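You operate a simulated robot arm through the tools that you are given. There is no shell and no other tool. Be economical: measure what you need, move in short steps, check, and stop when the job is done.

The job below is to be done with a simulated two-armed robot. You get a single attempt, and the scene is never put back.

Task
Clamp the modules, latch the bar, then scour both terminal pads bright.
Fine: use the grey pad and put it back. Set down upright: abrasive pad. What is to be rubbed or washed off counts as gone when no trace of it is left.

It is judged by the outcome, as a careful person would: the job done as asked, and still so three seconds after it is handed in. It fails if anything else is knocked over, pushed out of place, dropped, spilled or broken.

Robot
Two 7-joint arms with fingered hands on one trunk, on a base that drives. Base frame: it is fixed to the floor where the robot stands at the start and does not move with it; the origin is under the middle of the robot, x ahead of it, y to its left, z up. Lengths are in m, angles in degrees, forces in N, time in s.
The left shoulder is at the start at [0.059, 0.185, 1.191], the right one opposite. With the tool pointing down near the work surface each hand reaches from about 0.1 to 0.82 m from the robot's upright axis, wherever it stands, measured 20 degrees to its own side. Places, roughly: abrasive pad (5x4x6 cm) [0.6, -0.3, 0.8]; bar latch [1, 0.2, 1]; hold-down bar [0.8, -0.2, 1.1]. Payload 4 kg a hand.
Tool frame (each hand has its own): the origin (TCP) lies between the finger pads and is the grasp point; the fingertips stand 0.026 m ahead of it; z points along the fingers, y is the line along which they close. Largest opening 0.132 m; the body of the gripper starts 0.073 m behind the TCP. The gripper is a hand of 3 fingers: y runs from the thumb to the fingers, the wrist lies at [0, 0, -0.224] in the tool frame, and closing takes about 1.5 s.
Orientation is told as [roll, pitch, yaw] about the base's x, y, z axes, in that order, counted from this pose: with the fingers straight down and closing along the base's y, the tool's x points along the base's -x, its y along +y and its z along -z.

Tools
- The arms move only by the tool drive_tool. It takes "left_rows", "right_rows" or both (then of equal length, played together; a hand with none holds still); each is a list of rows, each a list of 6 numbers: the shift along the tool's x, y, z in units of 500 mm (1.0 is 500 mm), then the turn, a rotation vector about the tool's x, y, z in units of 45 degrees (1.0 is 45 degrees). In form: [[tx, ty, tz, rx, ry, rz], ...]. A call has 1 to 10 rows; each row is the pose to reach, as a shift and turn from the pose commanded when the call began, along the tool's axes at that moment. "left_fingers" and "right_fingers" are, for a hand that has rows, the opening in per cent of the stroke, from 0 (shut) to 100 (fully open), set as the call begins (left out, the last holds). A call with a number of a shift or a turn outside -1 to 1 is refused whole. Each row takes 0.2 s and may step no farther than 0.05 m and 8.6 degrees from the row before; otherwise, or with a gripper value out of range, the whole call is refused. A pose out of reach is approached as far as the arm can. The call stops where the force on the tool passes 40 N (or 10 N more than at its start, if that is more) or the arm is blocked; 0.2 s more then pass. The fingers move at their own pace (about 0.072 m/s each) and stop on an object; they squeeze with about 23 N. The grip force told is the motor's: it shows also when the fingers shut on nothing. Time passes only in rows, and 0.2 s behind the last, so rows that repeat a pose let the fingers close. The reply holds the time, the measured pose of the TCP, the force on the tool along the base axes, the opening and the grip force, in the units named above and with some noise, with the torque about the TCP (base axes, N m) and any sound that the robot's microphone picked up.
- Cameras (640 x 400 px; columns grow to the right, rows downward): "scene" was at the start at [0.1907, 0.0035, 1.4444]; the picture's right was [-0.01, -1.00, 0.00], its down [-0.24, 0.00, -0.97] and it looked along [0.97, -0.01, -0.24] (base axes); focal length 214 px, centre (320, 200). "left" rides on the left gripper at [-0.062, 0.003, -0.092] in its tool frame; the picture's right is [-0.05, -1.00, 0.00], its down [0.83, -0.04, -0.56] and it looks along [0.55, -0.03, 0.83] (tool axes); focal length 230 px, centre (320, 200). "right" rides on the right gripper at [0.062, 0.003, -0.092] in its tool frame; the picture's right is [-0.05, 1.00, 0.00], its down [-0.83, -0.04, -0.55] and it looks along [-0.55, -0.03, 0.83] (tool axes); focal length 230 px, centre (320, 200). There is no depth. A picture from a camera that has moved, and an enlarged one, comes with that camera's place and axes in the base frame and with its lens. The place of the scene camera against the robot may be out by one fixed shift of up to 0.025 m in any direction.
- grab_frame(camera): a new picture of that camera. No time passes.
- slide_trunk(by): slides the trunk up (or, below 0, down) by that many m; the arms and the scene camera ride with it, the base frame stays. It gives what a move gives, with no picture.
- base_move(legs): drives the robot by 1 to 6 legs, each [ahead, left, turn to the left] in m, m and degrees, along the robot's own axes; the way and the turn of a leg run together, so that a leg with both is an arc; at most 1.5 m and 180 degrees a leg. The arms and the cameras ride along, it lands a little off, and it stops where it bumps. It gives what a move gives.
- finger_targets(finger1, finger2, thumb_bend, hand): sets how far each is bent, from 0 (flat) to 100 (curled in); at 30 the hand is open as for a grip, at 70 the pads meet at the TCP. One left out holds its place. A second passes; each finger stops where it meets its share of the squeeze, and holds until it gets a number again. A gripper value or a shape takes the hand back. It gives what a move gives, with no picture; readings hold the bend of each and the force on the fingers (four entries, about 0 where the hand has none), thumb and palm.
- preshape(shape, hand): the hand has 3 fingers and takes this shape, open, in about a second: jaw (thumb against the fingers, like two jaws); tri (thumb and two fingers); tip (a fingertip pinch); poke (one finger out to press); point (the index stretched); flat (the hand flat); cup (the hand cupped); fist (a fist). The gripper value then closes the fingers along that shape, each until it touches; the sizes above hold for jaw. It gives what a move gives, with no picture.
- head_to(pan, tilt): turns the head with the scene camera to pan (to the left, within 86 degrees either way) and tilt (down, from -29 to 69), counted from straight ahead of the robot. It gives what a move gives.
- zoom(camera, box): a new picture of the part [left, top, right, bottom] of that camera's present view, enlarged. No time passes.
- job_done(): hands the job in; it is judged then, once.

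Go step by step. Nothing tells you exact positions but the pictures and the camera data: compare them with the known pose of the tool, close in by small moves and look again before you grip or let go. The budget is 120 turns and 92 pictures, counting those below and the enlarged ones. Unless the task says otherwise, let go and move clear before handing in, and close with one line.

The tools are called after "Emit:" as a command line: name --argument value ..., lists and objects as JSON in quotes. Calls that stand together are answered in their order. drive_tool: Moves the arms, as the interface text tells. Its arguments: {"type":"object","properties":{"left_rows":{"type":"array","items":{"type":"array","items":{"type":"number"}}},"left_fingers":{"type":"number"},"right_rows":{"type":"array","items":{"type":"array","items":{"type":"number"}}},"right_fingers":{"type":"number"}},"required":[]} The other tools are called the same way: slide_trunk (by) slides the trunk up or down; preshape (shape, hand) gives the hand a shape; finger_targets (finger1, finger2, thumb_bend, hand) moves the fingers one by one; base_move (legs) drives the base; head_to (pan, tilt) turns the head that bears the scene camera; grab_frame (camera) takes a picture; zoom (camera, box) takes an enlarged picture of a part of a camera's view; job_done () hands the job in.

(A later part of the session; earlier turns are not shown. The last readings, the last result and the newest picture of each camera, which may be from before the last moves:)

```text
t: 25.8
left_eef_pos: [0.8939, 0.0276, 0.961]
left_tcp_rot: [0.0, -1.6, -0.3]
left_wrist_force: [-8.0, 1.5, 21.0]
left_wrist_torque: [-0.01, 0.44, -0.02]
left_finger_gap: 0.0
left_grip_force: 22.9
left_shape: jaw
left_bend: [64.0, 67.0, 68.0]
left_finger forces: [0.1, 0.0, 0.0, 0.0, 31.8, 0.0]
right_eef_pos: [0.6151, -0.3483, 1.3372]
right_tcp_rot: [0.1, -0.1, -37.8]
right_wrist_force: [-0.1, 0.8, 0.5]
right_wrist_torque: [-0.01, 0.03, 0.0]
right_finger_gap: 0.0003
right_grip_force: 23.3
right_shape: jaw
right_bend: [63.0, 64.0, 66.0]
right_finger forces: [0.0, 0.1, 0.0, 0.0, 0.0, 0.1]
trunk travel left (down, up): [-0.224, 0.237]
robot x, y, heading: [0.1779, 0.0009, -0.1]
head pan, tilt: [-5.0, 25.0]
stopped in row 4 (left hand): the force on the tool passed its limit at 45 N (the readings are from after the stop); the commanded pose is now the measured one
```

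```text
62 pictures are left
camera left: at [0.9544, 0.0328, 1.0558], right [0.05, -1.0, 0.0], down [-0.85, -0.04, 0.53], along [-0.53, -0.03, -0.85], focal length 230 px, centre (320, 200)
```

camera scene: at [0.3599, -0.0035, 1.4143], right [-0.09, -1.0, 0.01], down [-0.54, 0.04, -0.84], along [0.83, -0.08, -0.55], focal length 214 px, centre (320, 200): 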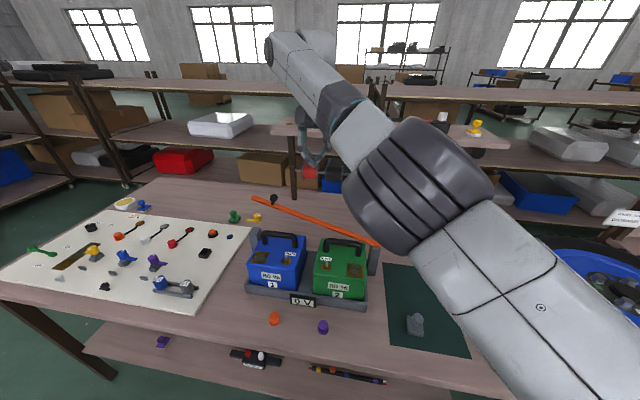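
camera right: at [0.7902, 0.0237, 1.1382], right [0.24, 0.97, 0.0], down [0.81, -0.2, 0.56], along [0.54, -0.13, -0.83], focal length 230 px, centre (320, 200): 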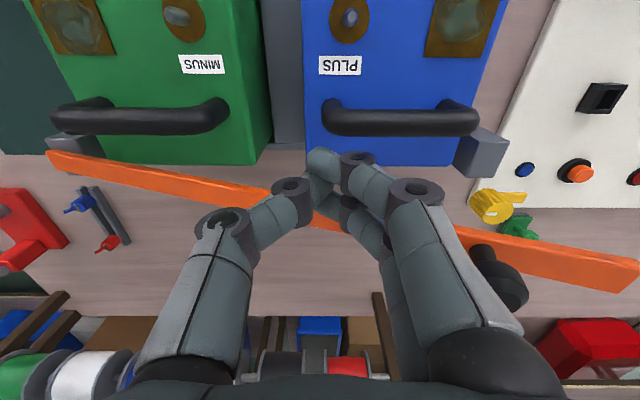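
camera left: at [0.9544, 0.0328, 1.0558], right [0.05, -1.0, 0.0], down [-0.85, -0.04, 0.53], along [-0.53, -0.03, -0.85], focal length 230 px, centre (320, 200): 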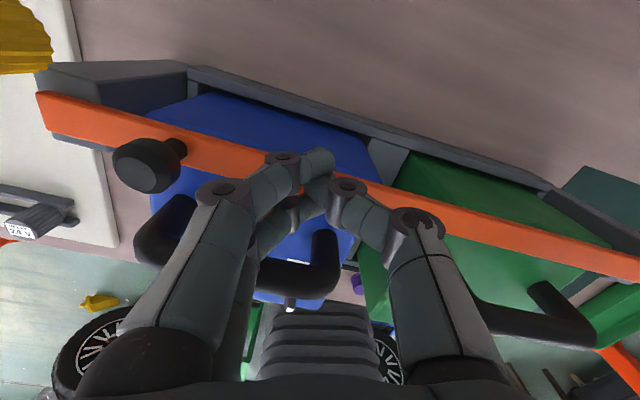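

Emit:
drive_tool --left_rows '[[0, 0, -0.08, 0, 0, 0], [0, 0, -0.16, 0, 0, 0], [0, 0, -0.25, 0, 0, 0], [0, 0.02, -0.34, 0, 0, 0], [0, 0.04, -0.4, 0, 0, 0]]'

Emit:
grab_frame --camera "left"

Emit:
zoom --camera "scene" --box '[220, 190, 400, 310]'

```text
t: 27.0
left_eef_pos: [0.895, 0.0492, 1.1594]
left_tcp_rot: [0.0, -1.2, -0.2]
left_wrist_force: [-0.1, 0.2, -0.7]
left_wrist_torque: [0.02, 0.01, 0.02]
left_finger_gap: 0.0
left_grip_force: 22.7
left_shape: jaw
left_bend: [64.0, 65.0, 67.0]
left_finger forces: [0.0, 0.0, 0.1, 0.0, 0.0, 0.1]
left hand out of reach, approached as far as the arm can: row 4, 5
right_eef_pos: [0.6166, -0.3482, 1.3382]
right_tcp_rot: [0.1, -0.1, -37.9]
right_wrist_force: [0.0, 0.0, 0.1]
right_wrist_torque: [0.01, -0.02, -0.07]
right_finger_gap: 0.0001
right_grip_force: 22.6
right_shape: jaw
right_bend: [63.0, 64.0, 66.0]
right_finger forces: [0.1, 0.0, 0.1, 0.1, 0.0, 0.0]
trunk travel left (down, up): [-0.224, 0.237]
robot x, y, heading: [0.1795, -0.0001, 0.2]
head pan, tilt: [-5.0, 25.0]
```

```text
61 pictures are left
camera left: at [0.9559, 0.0534, 1.2523], right [0.05, -1.0, 0.0], down [-0.84, -0.04, 0.54], along [-0.54, -0.03, -0.84], focal length 230 px, centre (320, 200)
```

left: 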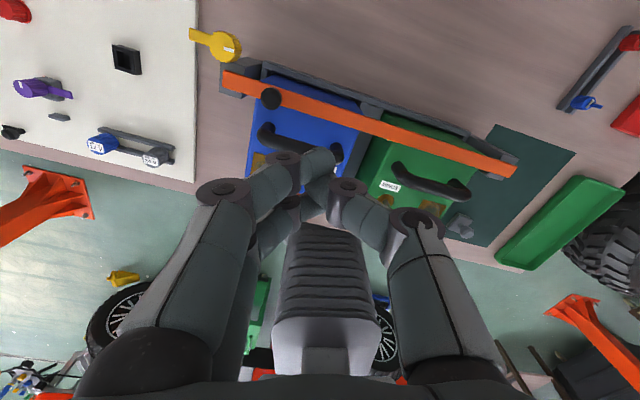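

```text
3.33 times, centred on (310, 250) of scene
camera zoom: at [0.364, -0.0037, 1.4133], right [-0.09, -1.0, 0.01], down [-0.55, 0.04, -0.84], along [0.83, -0.08, -0.55], focal length 715 px, centre (353, 33)
```

zoom: 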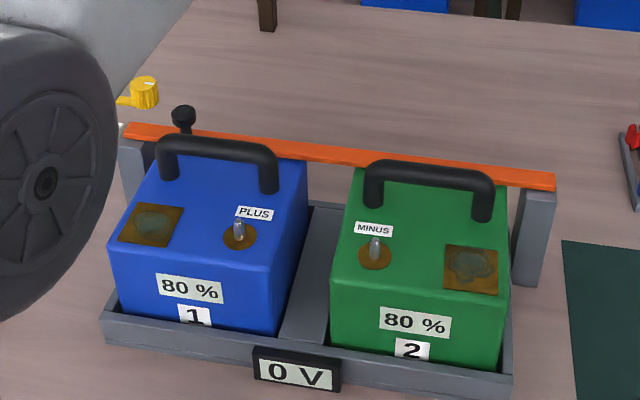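

Emit:
drive_tool --left_rows '[[-0.018, 0.053, 0, 0, 0, 0], [-0.036, 0.106, 0.04, 0, 0, 0], [-0.036, 0.106, 0.1, 0, 0, 0], [-0.036, 0.106, 0.16, 0, 0, 0], [-0.036, 0.106, 0.2, 0, 0, 0]]'

Emit:
grab_frame --camera "left"

```text
t: 28.2
left_eef_pos: [0.9177, 0.1026, 1.0576]
left_tcp_rot: [-0.1, -1.3, -0.3]
left_wrist_force: [1.1, -0.2, 0.5]
left_wrist_torque: [0.0, 0.04, 0.05]
left_finger_gap: 0.0
left_grip_force: 23.3
left_shape: jaw
left_bend: [64.0, 65.0, 67.0]
left_finger forces: [0.0, 0.0, 0.0, 0.1, 0.1, 0.0]
right_eef_pos: [0.6168, -0.3475, 1.3352]
right_tcp_rot: [0.0, 0.1, -38.1]
right_wrist_force: [-0.2, 0.3, -0.2]
right_wrist_torque: [0.0, -0.03, -0.03]
right_finger_gap: 0.0
right_grip_force: 22.9
right_shape: jaw
right_bend: [63.0, 64.0, 66.0]
right_finger forces: [0.0, 0.1, 0.1, 0.0, 0.1, 0.0]
trunk travel left (down, up): [-0.224, 0.237]
robot x, y, heading: [0.1805, -0.0022, -0.2]
head pan, tilt: [-5.0, 25.0]
```

```text
59 pictures are left
camera left: at [0.9774, 0.1061, 1.1511], right [0.05, -1.0, 0.0], down [-0.84, -0.04, 0.54], along [-0.54, -0.03, -0.84], focal length 230 px, centre (320, 200)
```

left: 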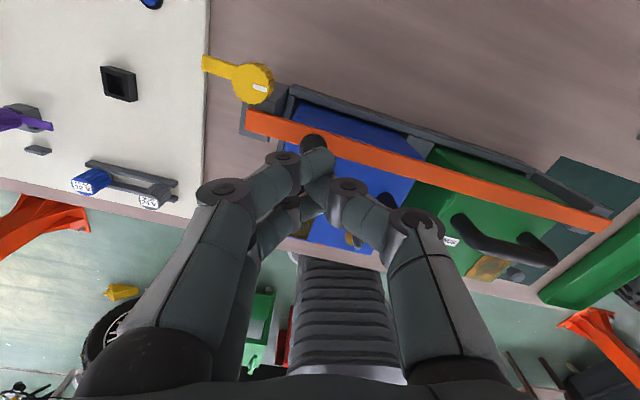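

Emit:
drive_tool --left_rows '[[-0.018, 0.012, 0.01, 0, 0, 0], [-0.018, 0.012, 0.03, 0, 0, 0], [-0.018, 0.012, 0.05, 0, 0, 0], [-0.018, 0.012, 0.07, 0, 0, 0], [-0.018, 0.012, 0.09, 0, 0, 0], [-0.018, 0.012, 0.11, 0, 0, 0], [-0.018, 0.012, 0.13, 0, 0, 0]]'

Emit:
grab_frame --camera "left"

```text
t: 29.8
left_eef_pos: [0.9279, 0.1075, 0.9953]
left_tcp_rot: [0.0, -1.4, -0.1]
left_wrist_force: [0.1, 0.4, 1.0]
left_wrist_torque: [-0.03, 0.01, -0.02]
left_finger_gap: 0.0001
left_grip_force: 22.8
left_shape: jaw
left_bend: [64.0, 65.0, 67.0]
left_finger forces: [0.1, 0.0, 0.1, 0.1, 0.0, 0.0]
right_eef_pos: [0.6172, -0.348, 1.3367]
right_tcp_rot: [0.1, 0.0, -37.9]
right_wrist_force: [0.8, 0.2, -0.3]
right_wrist_torque: [0.05, 0.0, 0.02]
right_finger_gap: 0.0
right_grip_force: 23.4
right_shape: jaw
right_bend: [63.0, 64.0, 66.0]
right_finger forces: [0.0, 0.1, 0.0, 0.0, 0.0, 0.0]
trunk travel left (down, up): [-0.224, 0.237]
robot x, y, heading: [0.1794, -0.002, -0.1]
head pan, tilt: [-5.0, 25.0]
```

```text
58 pictures are left
camera left: at [0.9877, 0.1114, 1.0884], right [0.05, -1.0, 0.0], down [-0.84, -0.04, 0.53], along [-0.53, -0.03, -0.85], focal length 230 px, centre (320, 200)
```

left: 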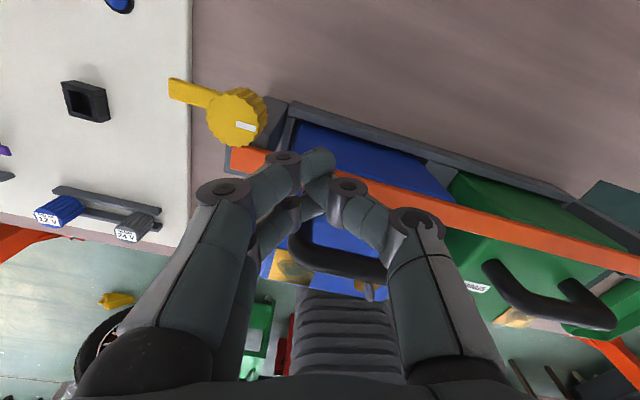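

The yellow part near the left post turns out to be at bar height, so it is likely the turn latch. I'll rise and look at it carefully.

Emit:
drive_tool --left_rows '[[0, 0, -0.08, 0, 0, 0], [0.0, 0, -0.16, 0, 0, 0], [0.08, -0.02, -0.2, 0, 0, 0], [0.16, -0.02, -0.22, 0, 0, 0], [0.24, -0.02, -0.22, 0, 0, 0], [0.32, -0.02, -0.22, 0, 0, 0], [0.4, -0.02, -0.22, 0, 0, 0]]'

Emit:
zoom --camera "scene" --box '[230, 190, 310, 250]'

Emit:
grab_frame --camera "scene"

```text
t: 31.4
left_eef_pos: [0.9063, 0.0939, 1.0968]
left_tcp_rot: [0.0, -1.4, -0.2]
left_wrist_force: [-1.0, 0.0, -0.4]
left_wrist_torque: [-0.05, -0.01, 0.03]
left_finger_gap: 0.0001
left_grip_force: 22.6
left_shape: jaw
left_bend: [64.0, 65.0, 67.0]
left_finger forces: [0.0, 0.1, 0.1, 0.0, 0.0, 0.0]
left hand out of reach, approached as far as the arm can: row 3, 4, 5, 6, 7
right_eef_pos: [0.6174, -0.3474, 1.3366]
right_tcp_rot: [0.0, 0.0, -38.0]
right_wrist_force: [0.7, -0.5, 0.6]
right_wrist_torque: [-0.02, 0.0, -0.04]
right_finger_gap: 0.0001
right_grip_force: 22.9
right_shape: jaw
right_bend: [63.0, 64.0, 66.0]
right_finger forces: [0.1, 0.0, 0.0, 0.0, 0.0, 0.0]
trunk travel left (down, up): [-0.224, 0.237]
robot x, y, heading: [0.1757, 0.0007, 0.1]
head pan, tilt: [-5.0, 25.0]
```

```text
6.67 times, centred on (270, 220) of scene
camera zoom: at [0.3652, -0.0034, 1.4131], right [-0.09, -1.0, 0.01], down [-0.55, 0.04, -0.84], along [0.83, -0.08, -0.55], focal length 1430 px, centre (653, 67)
```

zoom: 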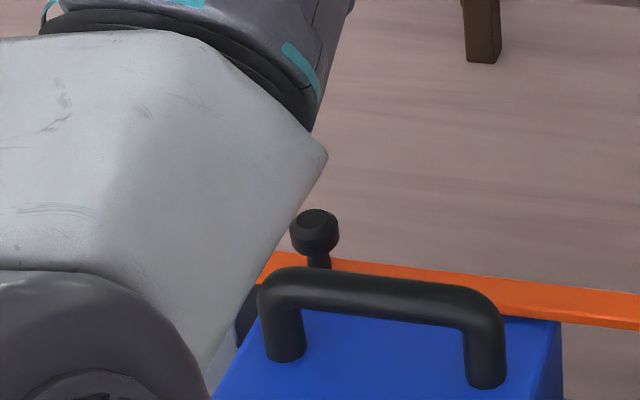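

```text
56 pictures are left
camera scene: at [0.3652, -0.0034, 1.4131], right [-0.09, -1.0, 0.01], down [-0.55, 0.04, -0.84], along [0.83, -0.08, -0.55], focal length 214 px, centre (320, 200)
```

scene: 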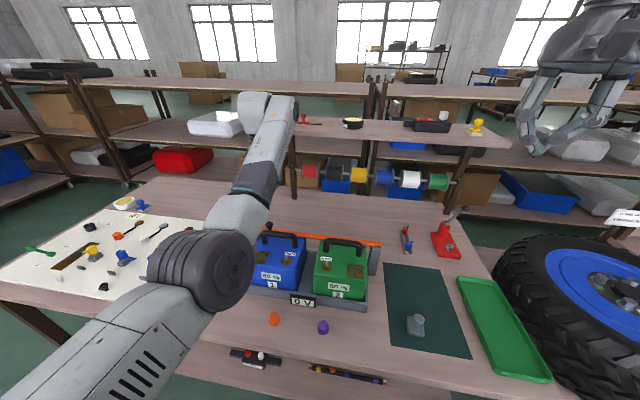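

Emit:
drive_tool --left_rows '[[0, 0, 0, 0, 0, -0.15], [0, 0, 0, 0, 0, -0.3], [0, 0, 0, 0, 0, -0.45], [0, 0, 0, 0, 0, -0.6]]'

Emit:
drive_tool --left_rows '[[0.044, 0.08, -0.02, 0, 0, 0], [0.088, 0.16, -0.04, 0, 0, 0], [0.132, 0.24, -0.06, 0, 0, 0], [0.176, 0.32, -0.08, 0, 0, 0], [0.22, 0.4, -0.1, 0, 0, 0], [0.26, 0.48, -0.12, 0, 0, 0]]'

Emit:
zoom --camera "scene" --box '[230, 190, 310, 250]'

```text
t: 32.4
left_eef_pos: [0.9091, 0.0941, 1.097]
left_tcp_rot: [-0.6, -1.1, 27.0]
left_wrist_force: [0.8, 0.2, -1.2]
left_wrist_torque: [0.0, 0.02, -0.02]
left_finger_gap: 0.0
left_grip_force: 22.6
left_shape: jaw
left_bend: [64.0, 65.0, 67.0]
left_finger forces: [0.0, 0.0, 0.0, 0.1, 0.0, 0.0]
right_eef_pos: [0.6173, -0.3476, 1.3362]
right_tcp_rot: [0.2, 0.0, -37.9]
right_wrist_force: [-0.2, -0.3, -0.5]
right_wrist_torque: [-0.02, 0.0, 0.0]
right_finger_gap: 0.0
right_grip_force: 23.1
right_shape: jaw
right_bend: [63.0, 64.0, 66.0]
right_finger forces: [0.0, 0.0, 0.0, 0.0, 0.0, 0.0]
trunk travel left (down, up): [-0.224, 0.237]
robot x, y, heading: [0.1792, -0.0002, 0.3]
head pan, tilt: [-5.0, 25.0]
```

```text
t: 33.8
left_eef_pos: [0.8791, 0.2737, 1.163]
left_tcp_rot: [-0.8, -1.2, 26.8]
left_wrist_force: [-0.2, 0.1, 0.0]
left_wrist_torque: [-0.01, 0.05, 0.02]
left_finger_gap: 0.0002
left_grip_force: 23.3
left_shape: jaw
left_bend: [64.0, 65.0, 67.0]
left_finger forces: [0.0, 0.1, 0.0, 0.0, 0.0, 0.0]
left hand out of reach, approached as far as the arm can: row 1, 2, 3, 4, 5, 6
right_eef_pos: [0.6159, -0.346, 1.3369]
right_tcp_rot: [0.0, 0.0, -37.9]
right_wrist_force: [0.3, -0.4, 0.4]
right_wrist_torque: [-0.01, 0.01, -0.03]
right_finger_gap: 0.0002
right_grip_force: 22.6
right_shape: jaw
right_bend: [63.0, 64.0, 66.0]
right_finger forces: [0.0, 0.1, 0.1, 0.0, 0.1, 0.0]
trunk travel left (down, up): [-0.224, 0.237]
robot x, y, heading: [0.1799, 0.0003, -0.2]
head pan, tilt: [-5.0, 25.0]
```

```text
6.67 times, centred on (270, 220) of scene
camera zoom: at [0.3652, -0.0021, 1.4131], right [-0.09, -1.0, 0.01], down [-0.55, 0.04, -0.84], along [0.83, -0.08, -0.55], focal length 1430 px, centre (653, 67)
```

zoom: 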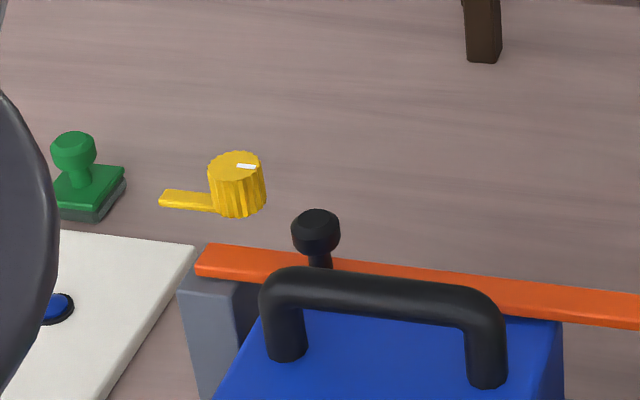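

Emit:
drive_tool --left_rows '[[0.04, 0, 0, 0, 0, 0.17], [0.08, 0, 0, 0, 0, 0.34], [0.12, 0, 0, 0, 0, 0.5], [0.12, 0, 0, 0, 0, 0.67], [0.12, 0, 0, 0, 0, 0.84], [0.12, 0, 0, 0, 0, 1.0]]'

Emit:
drive_tool --left_rows '[[0, 0, 0, 0, 0, 0.17], [0, 0, 0, 0, 0, 0.34], [0, 0, 0, 0, 0, 0.5], [0, 0, 0, 0, 0, 0.67]]'

```text
t: 35.2
left_eef_pos: [0.8824, 0.2646, 1.1734]
left_tcp_rot: [0.3, -1.2, -15.9]
left_wrist_force: [-0.1, -0.2, 0.2]
left_wrist_torque: [-0.02, -0.02, 0.02]
left_finger_gap: 0.0
left_grip_force: 23.3
left_shape: jaw
left_bend: [64.0, 65.0, 67.0]
left_finger forces: [0.0, 0.1, 0.1, 0.1, 0.0, 0.0]
left hand out of reach, approached as far as the arm can: row 1, 2, 3, 4, 5, 6
right_eef_pos: [0.6156, -0.3472, 1.3366]
right_tcp_rot: [0.1, 0.0, -37.9]
right_wrist_force: [-0.5, -0.1, 0.4]
right_wrist_torque: [0.02, 0.0, -0.02]
right_finger_gap: 0.0001
right_grip_force: 23.2
right_shape: jaw
right_bend: [63.0, 64.0, 66.0]
right_finger forces: [0.0, 0.0, 0.0, 0.0, 0.0, 0.1]
trunk travel left (down, up): [-0.224, 0.237]
robot x, y, heading: [0.1808, -0.0055, 0.3]
head pan, tilt: [-5.0, 25.0]
```

```text
t: 36.2
left_eef_pos: [0.8821, 0.2636, 1.1753]
left_tcp_rot: [0.9, -0.9, -48.4]
left_wrist_force: [0.1, -0.5, 0.8]
left_wrist_torque: [0.0, 0.0, 0.02]
left_finger_gap: 0.0002
left_grip_force: 22.5
left_shape: jaw
left_bend: [64.0, 65.0, 67.0]
left_finger forces: [0.0, 0.0, 0.0, 0.0, 0.0, 0.1]
right_eef_pos: [0.6166, -0.3479, 1.337]
right_tcp_rot: [0.0, -0.1, -37.9]
right_wrist_force: [-0.3, -0.1, 0.4]
right_wrist_torque: [0.01, -0.02, 0.01]
right_finger_gap: 0.0
right_grip_force: 23.5
right_shape: jaw
right_bend: [63.0, 64.0, 66.0]
right_finger forces: [0.0, 0.1, 0.1, 0.0, 0.0, 0.0]
trunk travel left (down, up): [-0.224, 0.237]
robot x, y, heading: [0.1822, -0.0035, 0.0]
head pan, tilt: [-5.0, 25.0]
```

Emit:
drive_tool --left_rows '[[0, 0, 0, 0, 0, -0.19], [0, 0, 0, 0, 0, -0.38], [0, 0, 0, 0, 0, -0.57], [0, 0, 0, 0, 0, -0.76], [0, 0, 0, 0, 0, -0.95]]'

Emit:
drive_tool --left_rows '[[0, 0, 0, 0, 0, -0.19], [0, 0, 0, 0, 0, -0.38], [0, 0, 0, 0, 0, -0.57], [0, 0, 0, 0, 0, -0.76], [0, 0, 0, 0, 0, -0.95]]'

Emit:
drive_tool --left_rows '[[0, 0, 0, 0, 0, -0.19], [0, 0, 0, 0, 0, -0.38], [0, 0, 0, 0, 0, -0.57], [0, 0, 0, 0, 0, -0.76], [0, 0, 0, 0, 0, -0.95]]'

```text
t: 37.4
left_eef_pos: [0.8814, 0.2644, 1.1757]
left_tcp_rot: [0.1, -1.3, -5.4]
left_wrist_force: [0.1, 0.1, -0.1]
left_wrist_torque: [0.0, -0.02, 0.03]
left_finger_gap: 0.0
left_grip_force: 22.8
left_shape: jaw
left_bend: [64.0, 65.0, 67.0]
left_finger forces: [0.0, 0.0, 0.0, 0.0, 0.0, 0.0]
right_eef_pos: [0.618, -0.3495, 1.3373]
right_tcp_rot: [0.2, 0.0, -37.9]
right_wrist_force: [0.7, -0.3, -1.0]
right_wrist_torque: [-0.01, -0.03, -0.03]
right_finger_gap: 0.0002
right_grip_force: 22.7
right_shape: jaw
right_bend: [63.0, 64.0, 66.0]
right_finger forces: [0.0, 0.0, 0.0, 0.0, 0.0, 0.0]
trunk travel left (down, up): [-0.224, 0.237]
robot x, y, heading: [0.177, -0.0001, -0.0]
head pan, tilt: [-5.0, 25.0]
```

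```text
t: 38.6
left_eef_pos: [0.8817, 0.264, 1.1743]
left_tcp_rot: [-0.8, -1.1, 37.4]
left_wrist_force: [-0.2, 0.5, 0.0]
left_wrist_torque: [-0.02, -0.01, 0.02]
left_finger_gap: 0.0
left_grip_force: 23.0
left_shape: jaw
left_bend: [64.0, 65.0, 67.0]
left_finger forces: [0.1, 0.0, 0.0, 0.0, 0.0, 0.0]
right_eef_pos: [0.6174, -0.3481, 1.3359]
right_tcp_rot: [0.1, 0.0, -38.0]
right_wrist_force: [-0.3, -0.8, -0.2]
right_wrist_torque: [-0.02, -0.01, 0.02]
right_finger_gap: 0.0
right_grip_force: 23.0
right_shape: jaw
right_bend: [63.0, 64.0, 66.0]
right_finger forces: [0.0, 0.0, 0.0, 0.1, 0.1, 0.0]
trunk travel left (down, up): [-0.224, 0.237]
robot x, y, heading: [0.1763, 0.0017, 0.3]
head pan, tilt: [-5.0, 25.0]
```

```text
t: 39.8
left_eef_pos: [0.8817, 0.2649, 1.174]
left_tcp_rot: [-1.3, -0.2, 80.1]
left_wrist_force: [-0.1, 0.1, -0.6]
left_wrist_torque: [0.03, -0.01, -0.01]
left_finger_gap: 0.0
left_grip_force: 23.0
left_shape: jaw
left_bend: [64.0, 65.0, 67.0]
left_finger forces: [0.0, 0.0, 0.0, 0.1, 0.0, 0.0]
right_eef_pos: [0.6169, -0.3473, 1.3363]
right_tcp_rot: [0.1, 0.1, -37.8]
right_wrist_force: [-0.2, 0.7, -0.4]
right_wrist_torque: [0.02, 0.01, -0.02]
right_finger_gap: 0.0003
right_grip_force: 23.1
right_shape: jaw
right_bend: [63.0, 64.0, 66.0]
right_finger forces: [0.0, 0.1, 0.0, 0.1, 0.1, 0.1]
trunk travel left (down, up): [-0.224, 0.237]
robot x, y, heading: [0.1769, -0.0027, 0.1]
head pan, tilt: [-5.0, 25.0]
```

Emit:
grab_frame --camera "left"

```text
54 pictures are left
camera left: at [0.8875, 0.3271, 1.2668], right [0.99, -0.12, 0.02], down [-0.11, -0.83, 0.55], along [-0.05, -0.55, -0.83], focal length 230 px, centre (320, 200)
```

left: 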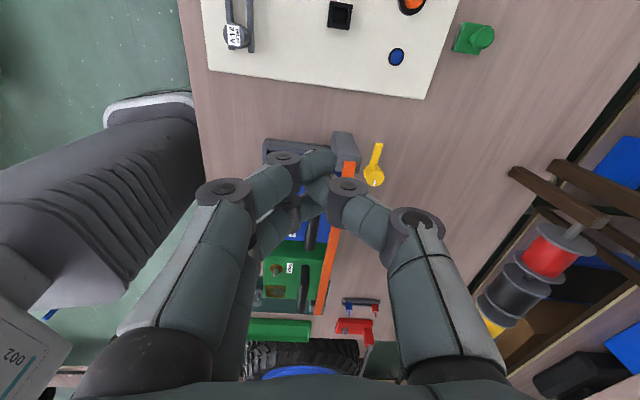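

Emit:
drive_tool --left_rows '[[0.036, -0.035, 0.02, 0, 0, 0.18], [0.072, -0.07, 0.05, 0, 0, 0.36], [0.108, -0.105, 0.09, 0, 0, 0.54], [0.144, -0.14, 0.13, 0, 0, 0.72], [0.186, -0.174, 0.17, 0, 0, 0.9], [0.186, -0.174, 0.17, 0, 0, 0.98]]' --left_fingers 45

Emit:
drive_tool --left_rows '[[0, 0, 0, 0, 0, 0.18], [0, 0, 0, 0, 0, 0.36], [0, 0, 0, 0, 0, 0.54], [0, 0, 0, 0, 0, 0.72], [0, 0, 0, 0, 0, 0.9], [0, 0, 0, 0, 0, 0.95]]'

Emit:
grab_frame --camera "left"

```text
t: 41.2
left_eef_pos: [0.9396, 0.1808, 1.1099]
left_tcp_rot: [-0.9, -0.7, 47.4]
left_wrist_force: [0.4, 0.6, -0.7]
left_wrist_torque: [0.02, -0.01, 0.02]
left_finger_gap: 0.0592
left_grip_force: 0.1
left_shape: jaw
left_bend: [73.0, 73.0, 70.0]
left_finger forces: [0.0, 0.1, 0.0, 0.0, 0.0, 0.0]
left hand out of reach, approached as far as the arm can: row 5, 6
right_eef_pos: [0.6162, -0.3478, 1.3371]
right_tcp_rot: [0.1, 0.0, -38.0]
right_wrist_force: [-0.4, 0.0, 0.3]
right_wrist_torque: [0.03, 0.0, 0.01]
right_finger_gap: 0.0
right_grip_force: 22.7
right_shape: jaw
right_bend: [63.0, 64.0, 66.0]
right_finger forces: [0.1, 0.0, 0.1, 0.0, 0.0, 0.0]
trunk travel left (down, up): [-0.224, 0.237]
robot x, y, heading: [0.1803, -0.0023, 0.1]
head pan, tilt: [-5.0, 25.0]
```

```text
t: 42.6
left_eef_pos: [0.9397, 0.1815, 1.1102]
left_tcp_rot: [-0.1, -1.3, 4.7]
left_wrist_force: [-0.5, 0.1, 1.0]
left_wrist_torque: [-0.04, -0.01, 0.0]
left_finger_gap: 0.0593
left_grip_force: 0.0
left_shape: jaw
left_bend: [73.0, 73.0, 70.0]
left_finger forces: [0.0, 0.0, 0.0, 0.1, 0.1, 0.0]
right_eef_pos: [0.6161, -0.3478, 1.3366]
right_tcp_rot: [0.1, 0.0, -37.9]
right_wrist_force: [0.3, 0.2, -0.3]
right_wrist_torque: [0.02, 0.02, -0.01]
right_finger_gap: 0.0
right_grip_force: 23.5
right_shape: jaw
right_bend: [63.0, 64.0, 66.0]
right_finger forces: [0.0, 0.0, 0.0, 0.0, 0.0, 0.0]
trunk travel left (down, up): [-0.224, 0.237]
robot x, y, heading: [0.1782, -0.0007, 0.0]
head pan, tilt: [-5.0, 25.0]
```

```text
53 pictures are left
camera left: at [0.9987, 0.1904, 1.2037], right [0.13, -0.99, 0.0], down [-0.84, -0.11, 0.54], along [-0.53, -0.07, -0.84], focal length 230 px, centre (320, 200)
```

left: 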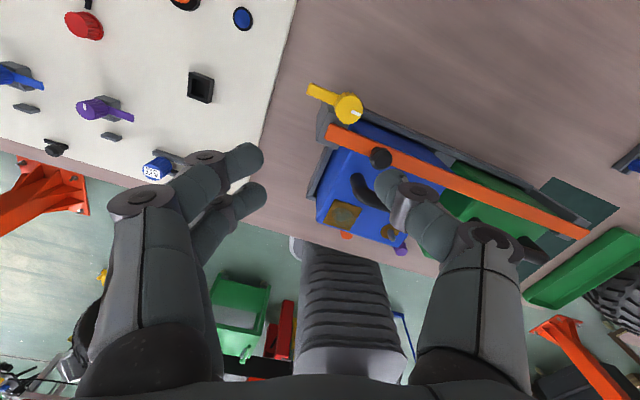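

Emit:
base_move --legs '[[0.05, 0, 0]]'

```text
t: 43.5
left_eef_pos: [0.9854, 0.1807, 1.1142]
left_tcp_rot: [-0.1, -1.5, 4.7]
left_wrist_force: [-0.1, -0.2, 0.4]
left_wrist_torque: [-0.05, -0.04, -0.03]
left_finger_gap: 0.0589
left_grip_force: 0.1
left_shape: jaw
left_bend: [73.0, 73.0, 70.0]
left_finger forces: [0.0, 0.0, 0.0, 0.1, 0.0, 0.0]
right_eef_pos: [0.6611, -0.3487, 1.34]
right_tcp_rot: [0.2, -0.3, -37.9]
right_wrist_force: [-1.0, -0.2, -0.6]
right_wrist_torque: [-0.01, -0.02, -0.02]
right_finger_gap: 0.0
right_grip_force: 22.9
right_shape: jaw
right_bend: [63.0, 64.0, 66.0]
right_finger forces: [0.0, 0.1, 0.0, 0.1, 0.0, 0.1]
trunk travel left (down, up): [-0.224, 0.237]
robot x, y, heading: [0.223, -0.0013, -0.1]
head pan, tilt: [-5.0, 25.0]
```

Emit:
drive_tool --left_rows '[[0.03, -0.02, 0.04, 0, 0, 0.14], [0.06, -0.042, 0.08, 0, 0, 0.28], [0.06, -0.042, 0.12, 0, 0, 0.28]]'

Emit:
grab_frame --camera "left"

```text
t: 44.3
left_eef_pos: [0.9621, 0.1581, 1.0498]
left_tcp_rot: [0.1, -1.2, -7.9]
left_wrist_force: [-0.4, -0.2, 0.4]
left_wrist_torque: [0.01, 0.04, 0.02]
left_finger_gap: 0.0592
left_grip_force: 0.1
left_shape: jaw
left_bend: [73.0, 73.0, 70.0]
left_finger forces: [0.0, 0.0, 0.0, 0.0, 0.0, 0.1]
right_eef_pos: [0.6669, -0.3476, 1.3357]
right_tcp_rot: [-0.1, 0.0, -37.9]
right_wrist_force: [0.2, -0.1, 0.1]
right_wrist_torque: [0.04, 0.02, 0.01]
right_finger_gap: 0.0002
right_grip_force: 22.8
right_shape: jaw
right_bend: [63.0, 64.0, 66.0]
right_finger forces: [0.0, 0.1, 0.1, 0.0, 0.0, 0.0]
trunk travel left (down, up): [-0.224, 0.237]
robot x, y, heading: [0.2272, 0.0011, -0.0]
head pan, tilt: [-5.0, 25.0]
```

```text
52 pictures are left
camera left: at [1.0223, 0.1536, 1.1423], right [-0.09, -1.0, 0.0], down [-0.84, 0.07, 0.54], along [-0.54, 0.05, -0.84], focal length 230 px, centre (320, 200)
```

left: 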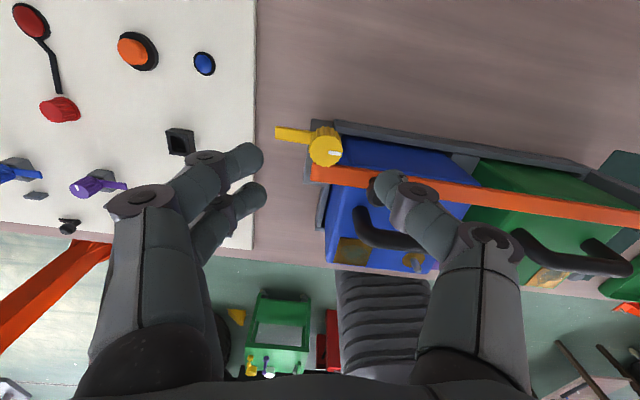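

Emit:
drive_tool --left_rows '[[0, 0, 0, 0, 0, -0.18], [0, 0, 0, 0, 0, -0.36], [0, 0, 0.03, 0, 0, -0.38], [0, 0, 0.06, 0, 0, -0.38]]' --left_fingers 36

Emit:
grab_frame --camera "left"

Emit:
grab_frame --camera "scene"

```text
t: 45.3
left_eef_pos: [0.9627, 0.1573, 1.0203]
left_tcp_rot: [-0.2, -1.3, 9.3]
left_wrist_force: [0.0, 0.4, -0.1]
left_wrist_torque: [0.0, 0.02, -0.01]
left_finger_gap: 0.0481
left_grip_force: 0.1
left_shape: jaw
left_bend: [73.0, 73.0, 70.0]
left_finger forces: [0.0, 0.0, 0.0, 0.0, 0.0, 0.0]
right_eef_pos: [0.6643, -0.3482, 1.3361]
right_tcp_rot: [0.0, 0.0, -37.8]
right_wrist_force: [-0.3, 1.0, 0.5]
right_wrist_torque: [0.02, 0.02, -0.04]
right_finger_gap: 0.0003
right_grip_force: 22.6
right_shape: jaw
right_bend: [63.0, 64.0, 66.0]
right_finger forces: [0.1, 0.0, 0.1, 0.0, 0.1, 0.1]
trunk travel left (down, up): [-0.224, 0.237]
robot x, y, heading: [0.225, -0.0015, 0.1]
head pan, tilt: [-5.0, 25.0]
```

```text
51 pictures are left
camera left: at [1.0214, 0.1717, 1.1135], right [0.21, -0.98, 0.01], down [-0.82, -0.18, 0.54], along [-0.52, -0.12, -0.84], focal length 230 px, centre (320, 200)
```

left: 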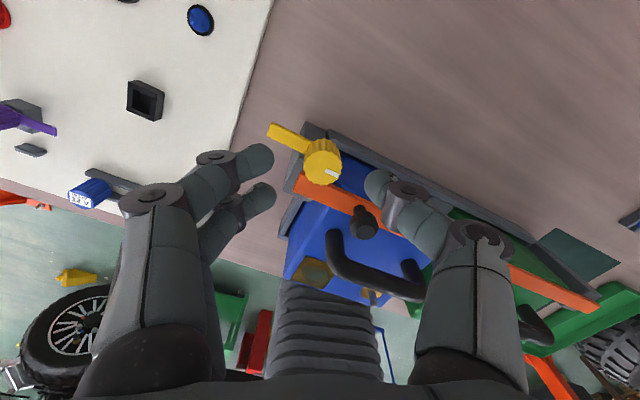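

```text
50 pictures are left
camera scene: at [0.4146, -0.0036, 1.413], right [-0.09, -1.0, 0.01], down [-0.55, 0.04, -0.84], along [0.83, -0.08, -0.55], focal length 214 px, centre (320, 200)
```

scene: 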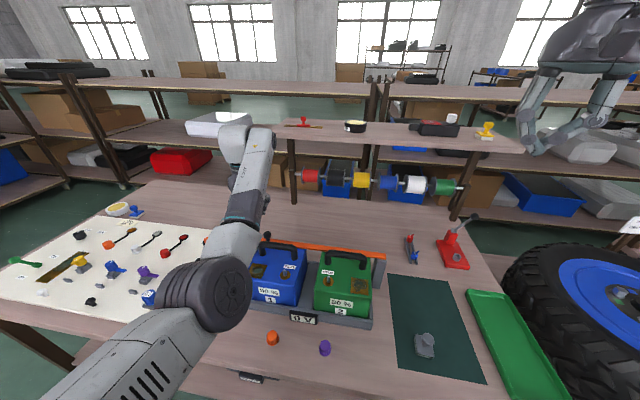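

Emit:
drive_tool --left_rows '[[0, 0, 0.025, 0, 0, 0], [0, 0, 0.05, 0, 0, 0]]'

Emit:
drive_tool --left_rows '[[0, 0, 0, 0, 0, 0], [0, 0, 0, 0, 0, 0], [0, 0, 0, 0, 0, 0], [0, 0, 0, 0, 0, 0]]' --left_fingers 0

Emit:
grab_frame --camera "left"

```text
t: 45.9
left_eef_pos: [0.9629, 0.1584, 0.995]
left_tcp_rot: [-0.1, -1.3, 9.3]
left_wrist_force: [0.3, 1.1, 1.0]
left_wrist_torque: [0.0, -0.01, 0.01]
left_finger_gap: 0.048
left_grip_force: 0.0
left_shape: jaw
left_bend: [73.0, 73.0, 70.0]
left_finger forces: [0.0, 0.0, 0.1, 0.0, 0.0, 0.1]
right_eef_pos: [0.6659, -0.3471, 1.3357]
right_tcp_rot: [0.0, 0.1, -37.9]
right_wrist_force: [-0.5, -1.0, 0.3]
right_wrist_torque: [-0.02, 0.0, 0.01]
right_finger_gap: 0.0
right_grip_force: 23.4
right_shape: jaw
right_bend: [63.0, 64.0, 66.0]
right_finger forces: [0.0, 0.0, 0.0, 0.0, 0.0, 0.1]
trunk travel left (down, up): [-0.224, 0.237]
robot x, y, heading: [0.2275, 0.0019, -0.3]
head pan, tilt: [-5.0, 25.0]
```

```text
t: 46.9
left_eef_pos: [0.9629, 0.1569, 0.9952]
left_tcp_rot: [-0.2, -1.3, 9.3]
left_wrist_force: [0.3, 0.1, -0.2]
left_wrist_torque: [-0.02, -0.01, 0.01]
left_finger_gap: 0.0003
left_grip_force: 23.2
left_shape: jaw
left_bend: [63.0, 67.0, 68.0]
left_finger forces: [0.0, 0.1, 0.0, 0.0, 0.0, 0.1]
right_eef_pos: [0.6657, -0.3485, 1.3374]
right_tcp_rot: [0.1, -0.1, -37.9]
right_wrist_force: [-0.3, -0.2, -0.4]
right_wrist_torque: [0.02, 0.01, 0.02]
right_finger_gap: 0.0002
right_grip_force: 23.0
right_shape: jaw
right_bend: [63.0, 64.0, 66.0]
right_finger forces: [0.0, 0.0, 0.0, 0.1, 0.0, 0.0]
trunk travel left (down, up): [-0.224, 0.237]
robot x, y, heading: [0.2297, -0.0008, -0.1]
head pan, tilt: [-5.0, 25.0]
```

```text
49 pictures are left
camera left: at [1.0214, 0.1718, 1.0886], right [0.21, -0.98, 0.01], down [-0.83, -0.18, 0.54], along [-0.52, -0.12, -0.84], focal length 230 px, centre (320, 200)
```

left: 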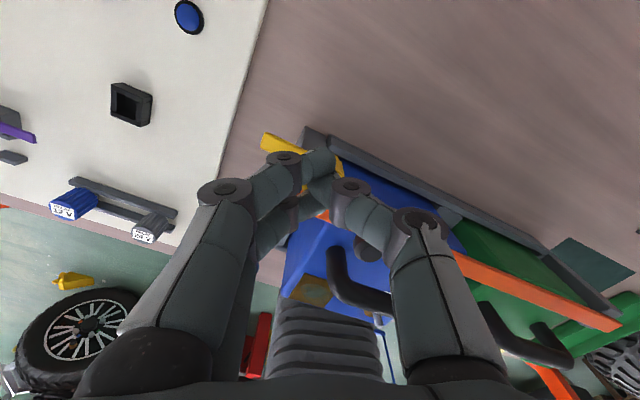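

Emit:
drive_tool --left_rows '[[0.014, -0.004, 0, 0, 0, 0], [0.014, -0.004, 0, 0, 0, 0], [0.014, -0.004, 0, 0, 0, 0], [0.014, -0.004, 0, 0, 0, 0], [0.014, -0.004, 0.025, 0, 0, 0], [0.014, -0.004, 0.053, 0, 0, 0]]' --left_fingers 36

Emit:
grab_frame --camera "left"

```text
t: 48.3
left_eef_pos: [0.9577, 0.1555, 0.9702]
left_tcp_rot: [-0.2, -1.4, 9.2]
left_wrist_force: [0.0, -0.5, 1.5]
left_wrist_torque: [0.06, 0.03, 0.01]
left_finger_gap: 0.0475
left_grip_force: 0.1
left_shape: jaw
left_bend: [74.0, 73.0, 70.0]
left_finger forces: [1.0, 0.0, 0.0, 0.0, 0.1, 0.0]
right_eef_pos: [0.6644, -0.3487, 1.3363]
right_tcp_rot: [0.1, -0.1, -38.0]
right_wrist_force: [0.3, 0.2, -0.2]
right_wrist_torque: [0.0, 0.02, -0.01]
right_finger_gap: 0.0
right_grip_force: 22.7
right_shape: jaw
right_bend: [63.0, 64.0, 66.0]
right_finger forces: [0.0, 0.1, 0.0, 0.0, 0.0, 0.1]
trunk travel left (down, up): [-0.224, 0.237]
robot x, y, heading: [0.2263, 0.002, 0.0]
head pan, tilt: [-5.0, 25.0]
```

```text
48 pictures are left
camera left: at [1.0158, 0.1685, 1.063], right [0.21, -0.98, 0.01], down [-0.83, -0.18, 0.54], along [-0.52, -0.12, -0.84], focal length 230 px, centre (320, 200)
```

left: 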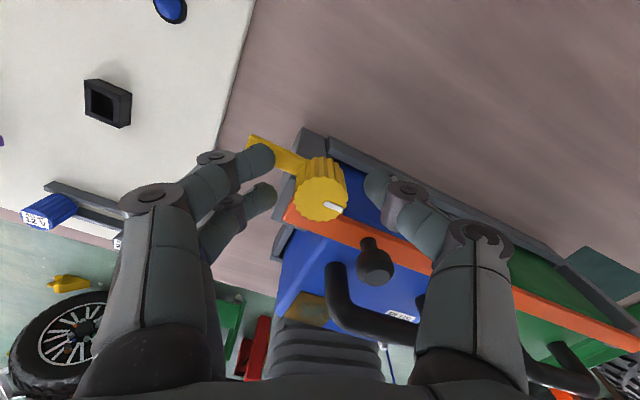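

Emit:
drive_tool --left_rows '[[0.01, 0, -0.007, 0, 0, 0], [0.01, 0, -0.007, 0, 0, 0], [0.01, 0, -0.007, 0, 0, 0], [0.01, 0, -0.007, 0, 0, 0], [0.01, 0, -0.007, 0, 0, 0]]' --left_fingers 0

Emit:
grab_frame --camera "left"

```text
t: 49.5
left_eef_pos: [0.9529, 0.1523, 0.9713]
left_tcp_rot: [-0.2, -1.2, 9.1]
left_wrist_force: [-2.4, -6.5, -2.6]
left_wrist_torque: [-0.08, 0.08, 0.03]
left_finger_gap: 0.0179
left_grip_force: 23.0
left_shape: jaw
left_bend: [75.0, 70.0, 70.0]
left_finger forces: [5.7, 11.6, 0.1, 0.0, 23.2, 0.1]
right_eef_pos: [0.6651, -0.3489, 1.3361]
right_tcp_rot: [0.1, 0.0, -37.9]
right_wrist_force: [-0.3, -0.1, 0.2]
right_wrist_torque: [0.03, 0.0, 0.01]
right_finger_gap: 0.0002
right_grip_force: 22.8
right_shape: jaw
right_bend: [63.0, 64.0, 66.0]
right_finger forces: [0.0, 0.1, 0.0, 0.1, 0.0, 0.0]
trunk travel left (down, up): [-0.224, 0.237]
robot x, y, heading: [0.2278, 0.0025, 0.0]
head pan, tilt: [-5.0, 25.0]
```

```text
47 pictures are left
camera left: at [1.0106, 0.1664, 1.0653], right [0.21, -0.98, 0.01], down [-0.82, -0.18, 0.54], along [-0.52, -0.12, -0.84], focal length 230 px, centre (320, 200)
```

left: 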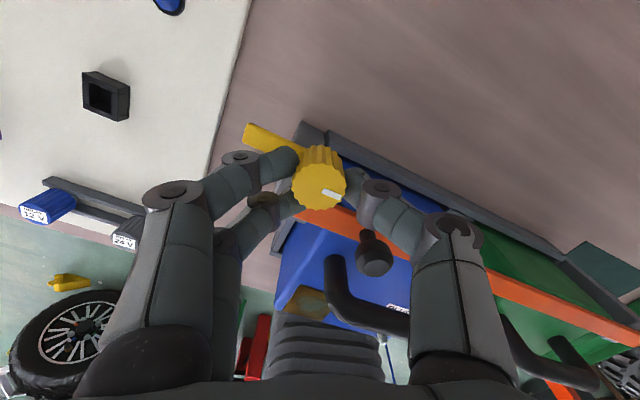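

Gripped the dial. Now I'll turn it counter-clockwise seen from above, toward the bar.

Emit:
drive_tool --left_rows '[[0, 0, 0, 0, 0, -0.16], [0, 0, 0, 0, 0, -0.32], [0, 0, 0, 0, 0, -0.48], [0, 0, 0, 0, 0, -0.64], [0, 0, 0, 0, 0, -0.8], [0, 0, 0, 0, 0, -0.96]]'

Emit:
grab_frame --camera "left"

```text
t: 50.9
left_eef_pos: [0.952, 0.1501, 0.9717]
left_tcp_rot: [-1.0, -0.8, 52.5]
left_wrist_force: [6.4, -12.6, -1.0]
left_wrist_torque: [-0.19, -0.11, -0.09]
left_finger_gap: 0.0166
left_grip_force: 23.7
left_shape: jaw
left_bend: [75.0, 70.0, 70.0]
left_finger forces: [4.9, 11.0, 0.0, 0.0, 28.0, 0.0]
right_eef_pos: [0.6655, -0.3502, 1.3364]
right_tcp_rot: [0.0, 0.0, -38.0]
right_wrist_force: [-0.4, 0.6, 0.0]
right_wrist_torque: [-0.02, 0.01, 0.01]
right_finger_gap: 0.0002
right_grip_force: 22.8
right_shape: jaw
right_bend: [63.0, 64.0, 66.0]
right_finger forces: [0.1, 0.0, 0.1, 0.0, 0.0, 0.0]
trunk travel left (down, up): [-0.224, 0.237]
robot x, y, heading: [0.2284, -0.0001, -0.3]
head pan, tilt: [-5.0, 25.0]
```

```text
46 pictures are left
camera left: at [0.986, 0.203, 1.0649], right [0.82, -0.57, 0.02], down [-0.48, -0.69, 0.54], along [-0.29, -0.46, -0.84], focal length 230 px, centre (320, 200)
```

left: 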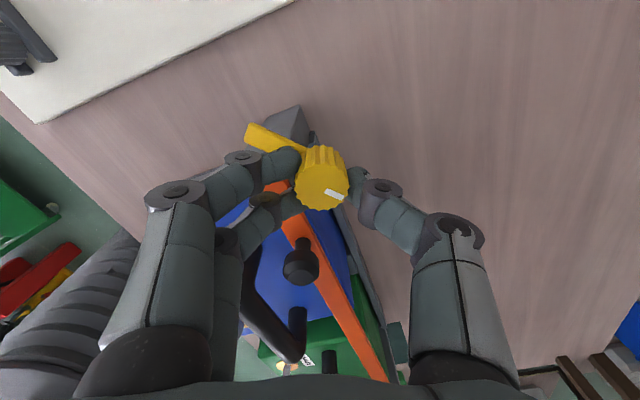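

Emit:
drive_tool --left_rows '[[0, 0, 0, 0, 0, -0.16], [0, 0, 0, 0, 0, -0.32], [0, 0, 0, 0, 0, -0.48], [0, 0, 0, 0, 0, -0.64], [0, 0, 0, 0, 0, -0.8], [0, 0, 0, 0, 0, -0.96]]'

Emit:
grab_frame --camera "left"

```text
t: 51.9
left_eef_pos: [0.9537, 0.1501, 0.9721]
left_tcp_rot: [-1.6, 0.8, 78.6]
left_wrist_force: [7.1, -11.4, 1.2]
left_wrist_torque: [-0.2, -0.18, -0.05]
left_finger_gap: 0.0168
left_grip_force: 22.9
left_shape: jaw
left_bend: [76.0, 70.0, 70.0]
left_finger forces: [6.1, 15.8, 0.0, 0.1, 25.9, 0.0]
left hand out of reach, approached as far as the arm can: row 4, 5
right_eef_pos: [0.665, -0.3507, 1.3369]
right_tcp_rot: [0.0, 0.0, -37.9]
right_wrist_force: [0.6, 0.6, -0.4]
right_wrist_torque: [0.0, -0.03, 0.01]
right_finger_gap: 0.0001
right_grip_force: 22.5
right_shape: jaw
right_bend: [63.0, 64.0, 66.0]
right_finger forces: [0.0, 0.0, 0.1, 0.0, 0.0, 0.0]
trunk travel left (down, up): [-0.224, 0.237]
robot x, y, heading: [0.2271, -0.0015, -0.2]
head pan, tilt: [-5.0, 25.0]
stopped in row 5 (left hand): the force on the tool passed its limit at 52 N (the readings are from after the stop); the commanded pose is now the measured one
```

```text
45 pictures are left
camera left: at [0.9605, 0.2149, 1.0631], right [0.99, -0.15, 0.03], down [-0.14, -0.81, 0.57], along [-0.06, -0.56, -0.82], focal length 230 px, centre (320, 200)
```

left: 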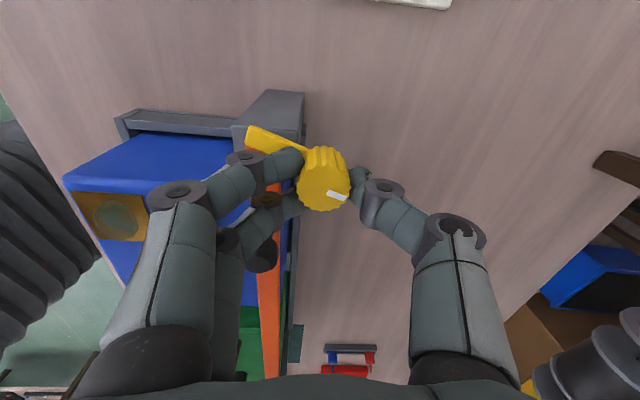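

Emit:
drive_tool --left_rows '[[0, 0, 0, 0, 0, 0], [0, 0, 0, 0, 0, 0], [0, 0, 0, 0, 0, 0], [0, 0, -0.04, 0, 0, 0], [0, 0, -0.09, 0, 0, 0.16], [0, 0, -0.1, 0, 0, 0.34], [0, 0, -0.1, 0, 0, 0.52], [0, 0, -0.1, 0, 0, 0.7], [0, 0, -0.1, 0, 0, 0.85], [0, 0, -0.1, 0, 0, 1.0]]' --left_fingers 30

Emit:
drive_tool --left_rows '[[0, 0, 0, 0, 0, 0.18], [0, 0, 0, 0, 0, 0.36], [0, 0, 0, 0, 0, 0.53]]'

Emit:
grab_frame --camera "left"

```text
t: 54.1
left_eef_pos: [0.9504, 0.1551, 1.0225]
left_tcp_rot: [-1.5, -0.6, 33.7]
left_wrist_force: [0.3, -0.4, 0.8]
left_wrist_torque: [0.01, -0.01, 0.01]
left_finger_gap: 0.0391
left_grip_force: 0.1
left_shape: jaw
left_bend: [74.0, 74.0, 70.0]
left_finger forces: [0.1, 0.1, 0.0, 0.1, 0.1, 0.1]
right_eef_pos: [0.6651, -0.3482, 1.3371]
right_tcp_rot: [0.3, -0.1, -38.0]
right_wrist_force: [-0.1, 0.7, -0.3]
right_wrist_torque: [0.01, 0.02, -0.03]
right_finger_gap: 0.0001
right_grip_force: 23.3
right_shape: jaw
right_bend: [63.0, 64.0, 66.0]
right_finger forces: [0.0, 0.0, 0.1, 0.1, 0.0, 0.0]
trunk travel left (down, up): [-0.224, 0.237]
robot x, y, heading: [0.2275, 0.0026, -0.2]
head pan, tilt: [-5.0, 25.0]
```

```text
t: 54.9
left_eef_pos: [0.9504, 0.1558, 1.0219]
left_tcp_rot: [-1.1, -1.1, 10.0]
left_wrist_force: [0.3, -0.3, 0.3]
left_wrist_torque: [-0.01, -0.01, 0.01]
left_finger_gap: 0.0392
left_grip_force: 0.1
left_shape: jaw
left_bend: [74.0, 74.0, 70.0]
left_finger forces: [0.1, 0.0, 0.0, 0.0, 0.1, 0.1]
right_eef_pos: [0.6651, -0.3488, 1.3377]
right_tcp_rot: [0.1, -0.1, -38.0]
right_wrist_force: [-0.2, 0.4, 0.3]
right_wrist_torque: [-0.01, 0.0, 0.01]
right_finger_gap: 0.0001
right_grip_force: 22.5
right_shape: jaw
right_bend: [63.0, 64.0, 66.0]
right_finger forces: [0.0, 0.0, 0.0, 0.0, 0.0, 0.0]
trunk travel left (down, up): [-0.224, 0.237]
robot x, y, heading: [0.2283, -0.0012, -0.1]
head pan, tilt: [-5.0, 25.0]
```

```text
44 pictures are left
camera left: at [1.0087, 0.172, 1.1151], right [0.22, -0.97, 0.02], down [-0.82, -0.18, 0.54], along [-0.52, -0.14, -0.84], focal length 230 px, centre (320, 200)
```

left: 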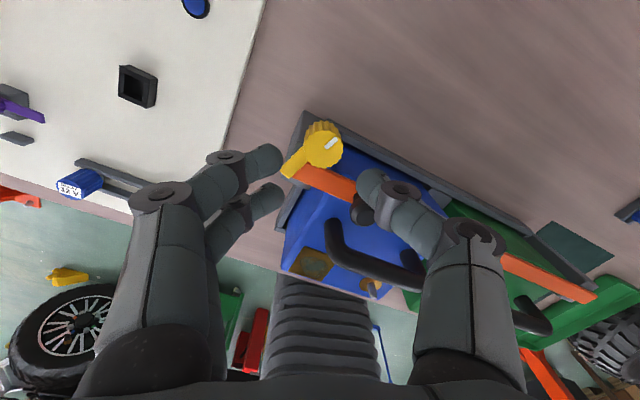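

Emit:
drive_tool --left_rows '[[-0.006, -0.006, 0.04, 0, 0, 0], [-0.006, -0.006, 0.08, 0, 0, 0], [-0.006, -0.006, 0.099, 0, 0, 0]]'

Emit:
drive_tool --left_rows '[[0, 0, 0, 0, 0, 0], [0, 0, 0, 0, 0, 0], [0, 0, 0, 0, 0, 0], [0, 0, 0, 0, 0, 0]]' --left_fingers 0

Emit:
grab_frame --camera "left"

```text
t: 55.7
left_eef_pos: [0.9543, 0.1508, 0.972]
left_tcp_rot: [-1.1, -1.2, 10.0]
left_wrist_force: [0.9, 0.0, 0.2]
left_wrist_torque: [0.03, -0.04, 0.02]
left_finger_gap: 0.0392
left_grip_force: 0.1
left_shape: jaw
left_bend: [74.0, 74.0, 70.0]
left_finger forces: [0.0, 0.0, 0.0, 0.1, 0.1, 0.1]
right_eef_pos: [0.6648, -0.3489, 1.3368]
right_tcp_rot: [0.0, 0.0, -38.0]
right_wrist_force: [-0.7, -0.4, 0.1]
right_wrist_torque: [0.03, 0.0, -0.02]
right_finger_gap: 0.0
right_grip_force: 23.1
right_shape: jaw
right_bend: [63.0, 64.0, 66.0]
right_finger forces: [0.0, 0.0, 0.0, 0.0, 0.0, 0.0]
trunk travel left (down, up): [-0.224, 0.237]
robot x, y, heading: [0.2287, 0.003, -0.0]
head pan, tilt: [-5.0, 25.0]
```

```text
t: 56.7
left_eef_pos: [0.9553, 0.1528, 0.9722]
left_tcp_rot: [-1.1, -1.0, 9.9]
left_wrist_force: [-1.0, -1.0, -2.5]
left_wrist_torque: [0.0, 0.0, 0.0]
left_finger_gap: 0.0185
left_grip_force: 23.2
left_shape: jaw
left_bend: [73.0, 72.0, 70.0]
left_finger forces: [10.2, 10.2, 0.0, 0.0, 20.6, 0.0]
right_eef_pos: [0.6662, -0.349, 1.3363]
right_tcp_rot: [0.1, -0.1, -38.0]
right_wrist_force: [-0.9, 0.2, 0.4]
right_wrist_torque: [0.02, -0.01, -0.01]
right_finger_gap: 0.0001
right_grip_force: 23.5
right_shape: jaw
right_bend: [63.0, 64.0, 66.0]
right_finger forces: [0.0, 0.0, 0.1, 0.1, 0.1, 0.0]
trunk travel left (down, up): [-0.224, 0.237]
robot x, y, heading: [0.2273, -0.0004, -0.0]
head pan, tilt: [-5.0, 25.0]
```

```text
43 pictures are left
camera left: at [1.0134, 0.1685, 1.0654], right [0.22, -0.97, 0.02], down [-0.82, -0.18, 0.54], along [-0.52, -0.14, -0.84], focal length 230 px, centre (320, 200)
```

left: 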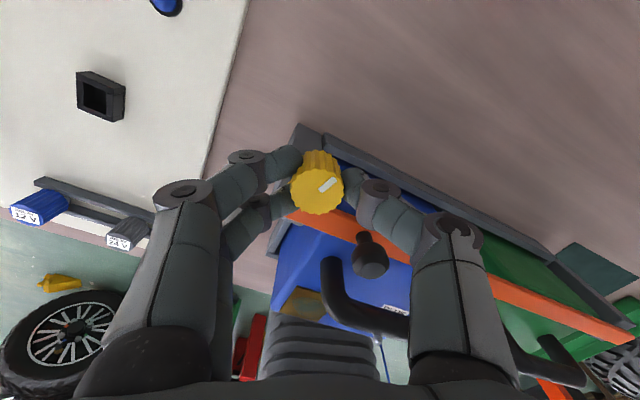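

Emit:
drive_tool --left_rows '[[0, 0, 0, 0, 0, -0.12], [0, 0, 0, 0, 0, -0.24], [0, 0, 0, 0, 0, -0.36], [0, 0, 0, 0, 0, -0.48], [0, 0, 0, 0, 0, -0.6], [0, 0, 0, 0, 0, -0.72]]'

Emit:
grab_frame --camera "left"

```text
t: 58.1
left_eef_pos: [0.9567, 0.1529, 0.9726]
left_tcp_rot: [-1.6, -0.5, 42.5]
left_wrist_force: [1.7, -1.0, -1.9]
left_wrist_torque: [0.07, -0.05, -0.67]
left_finger_gap: 0.018
left_grip_force: 23.1
left_shape: jaw
left_bend: [73.0, 72.0, 70.0]
left_finger forces: [24.8, 8.8, 0.0, 0.0, 26.7, 0.1]
right_eef_pos: [0.6652, -0.3498, 1.3355]
right_tcp_rot: [0.1, 0.0, -38.0]
right_wrist_force: [0.1, 0.0, 0.4]
right_wrist_torque: [0.03, -0.03, -0.01]
right_finger_gap: 0.0002
right_grip_force: 23.1
right_shape: jaw
right_bend: [63.0, 64.0, 66.0]
right_finger forces: [0.0, 0.1, 0.0, 0.0, 0.0, 0.0]
trunk travel left (down, up): [-0.224, 0.237]
robot x, y, heading: [0.2273, -0.0021, -0.3]
head pan, tilt: [-5.0, 25.0]
```

```text
42 pictures are left
camera left: at [0.9972, 0.1986, 1.0647], right [0.71, -0.7, 0.03], down [-0.6, -0.58, 0.55], along [-0.37, -0.41, -0.83], focal length 230 px, centre (320, 200)
```

left: 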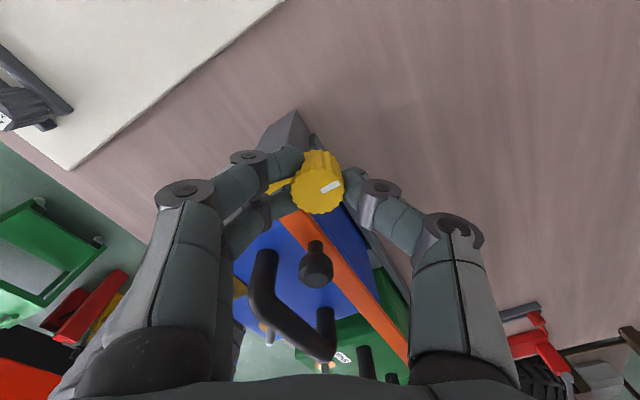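

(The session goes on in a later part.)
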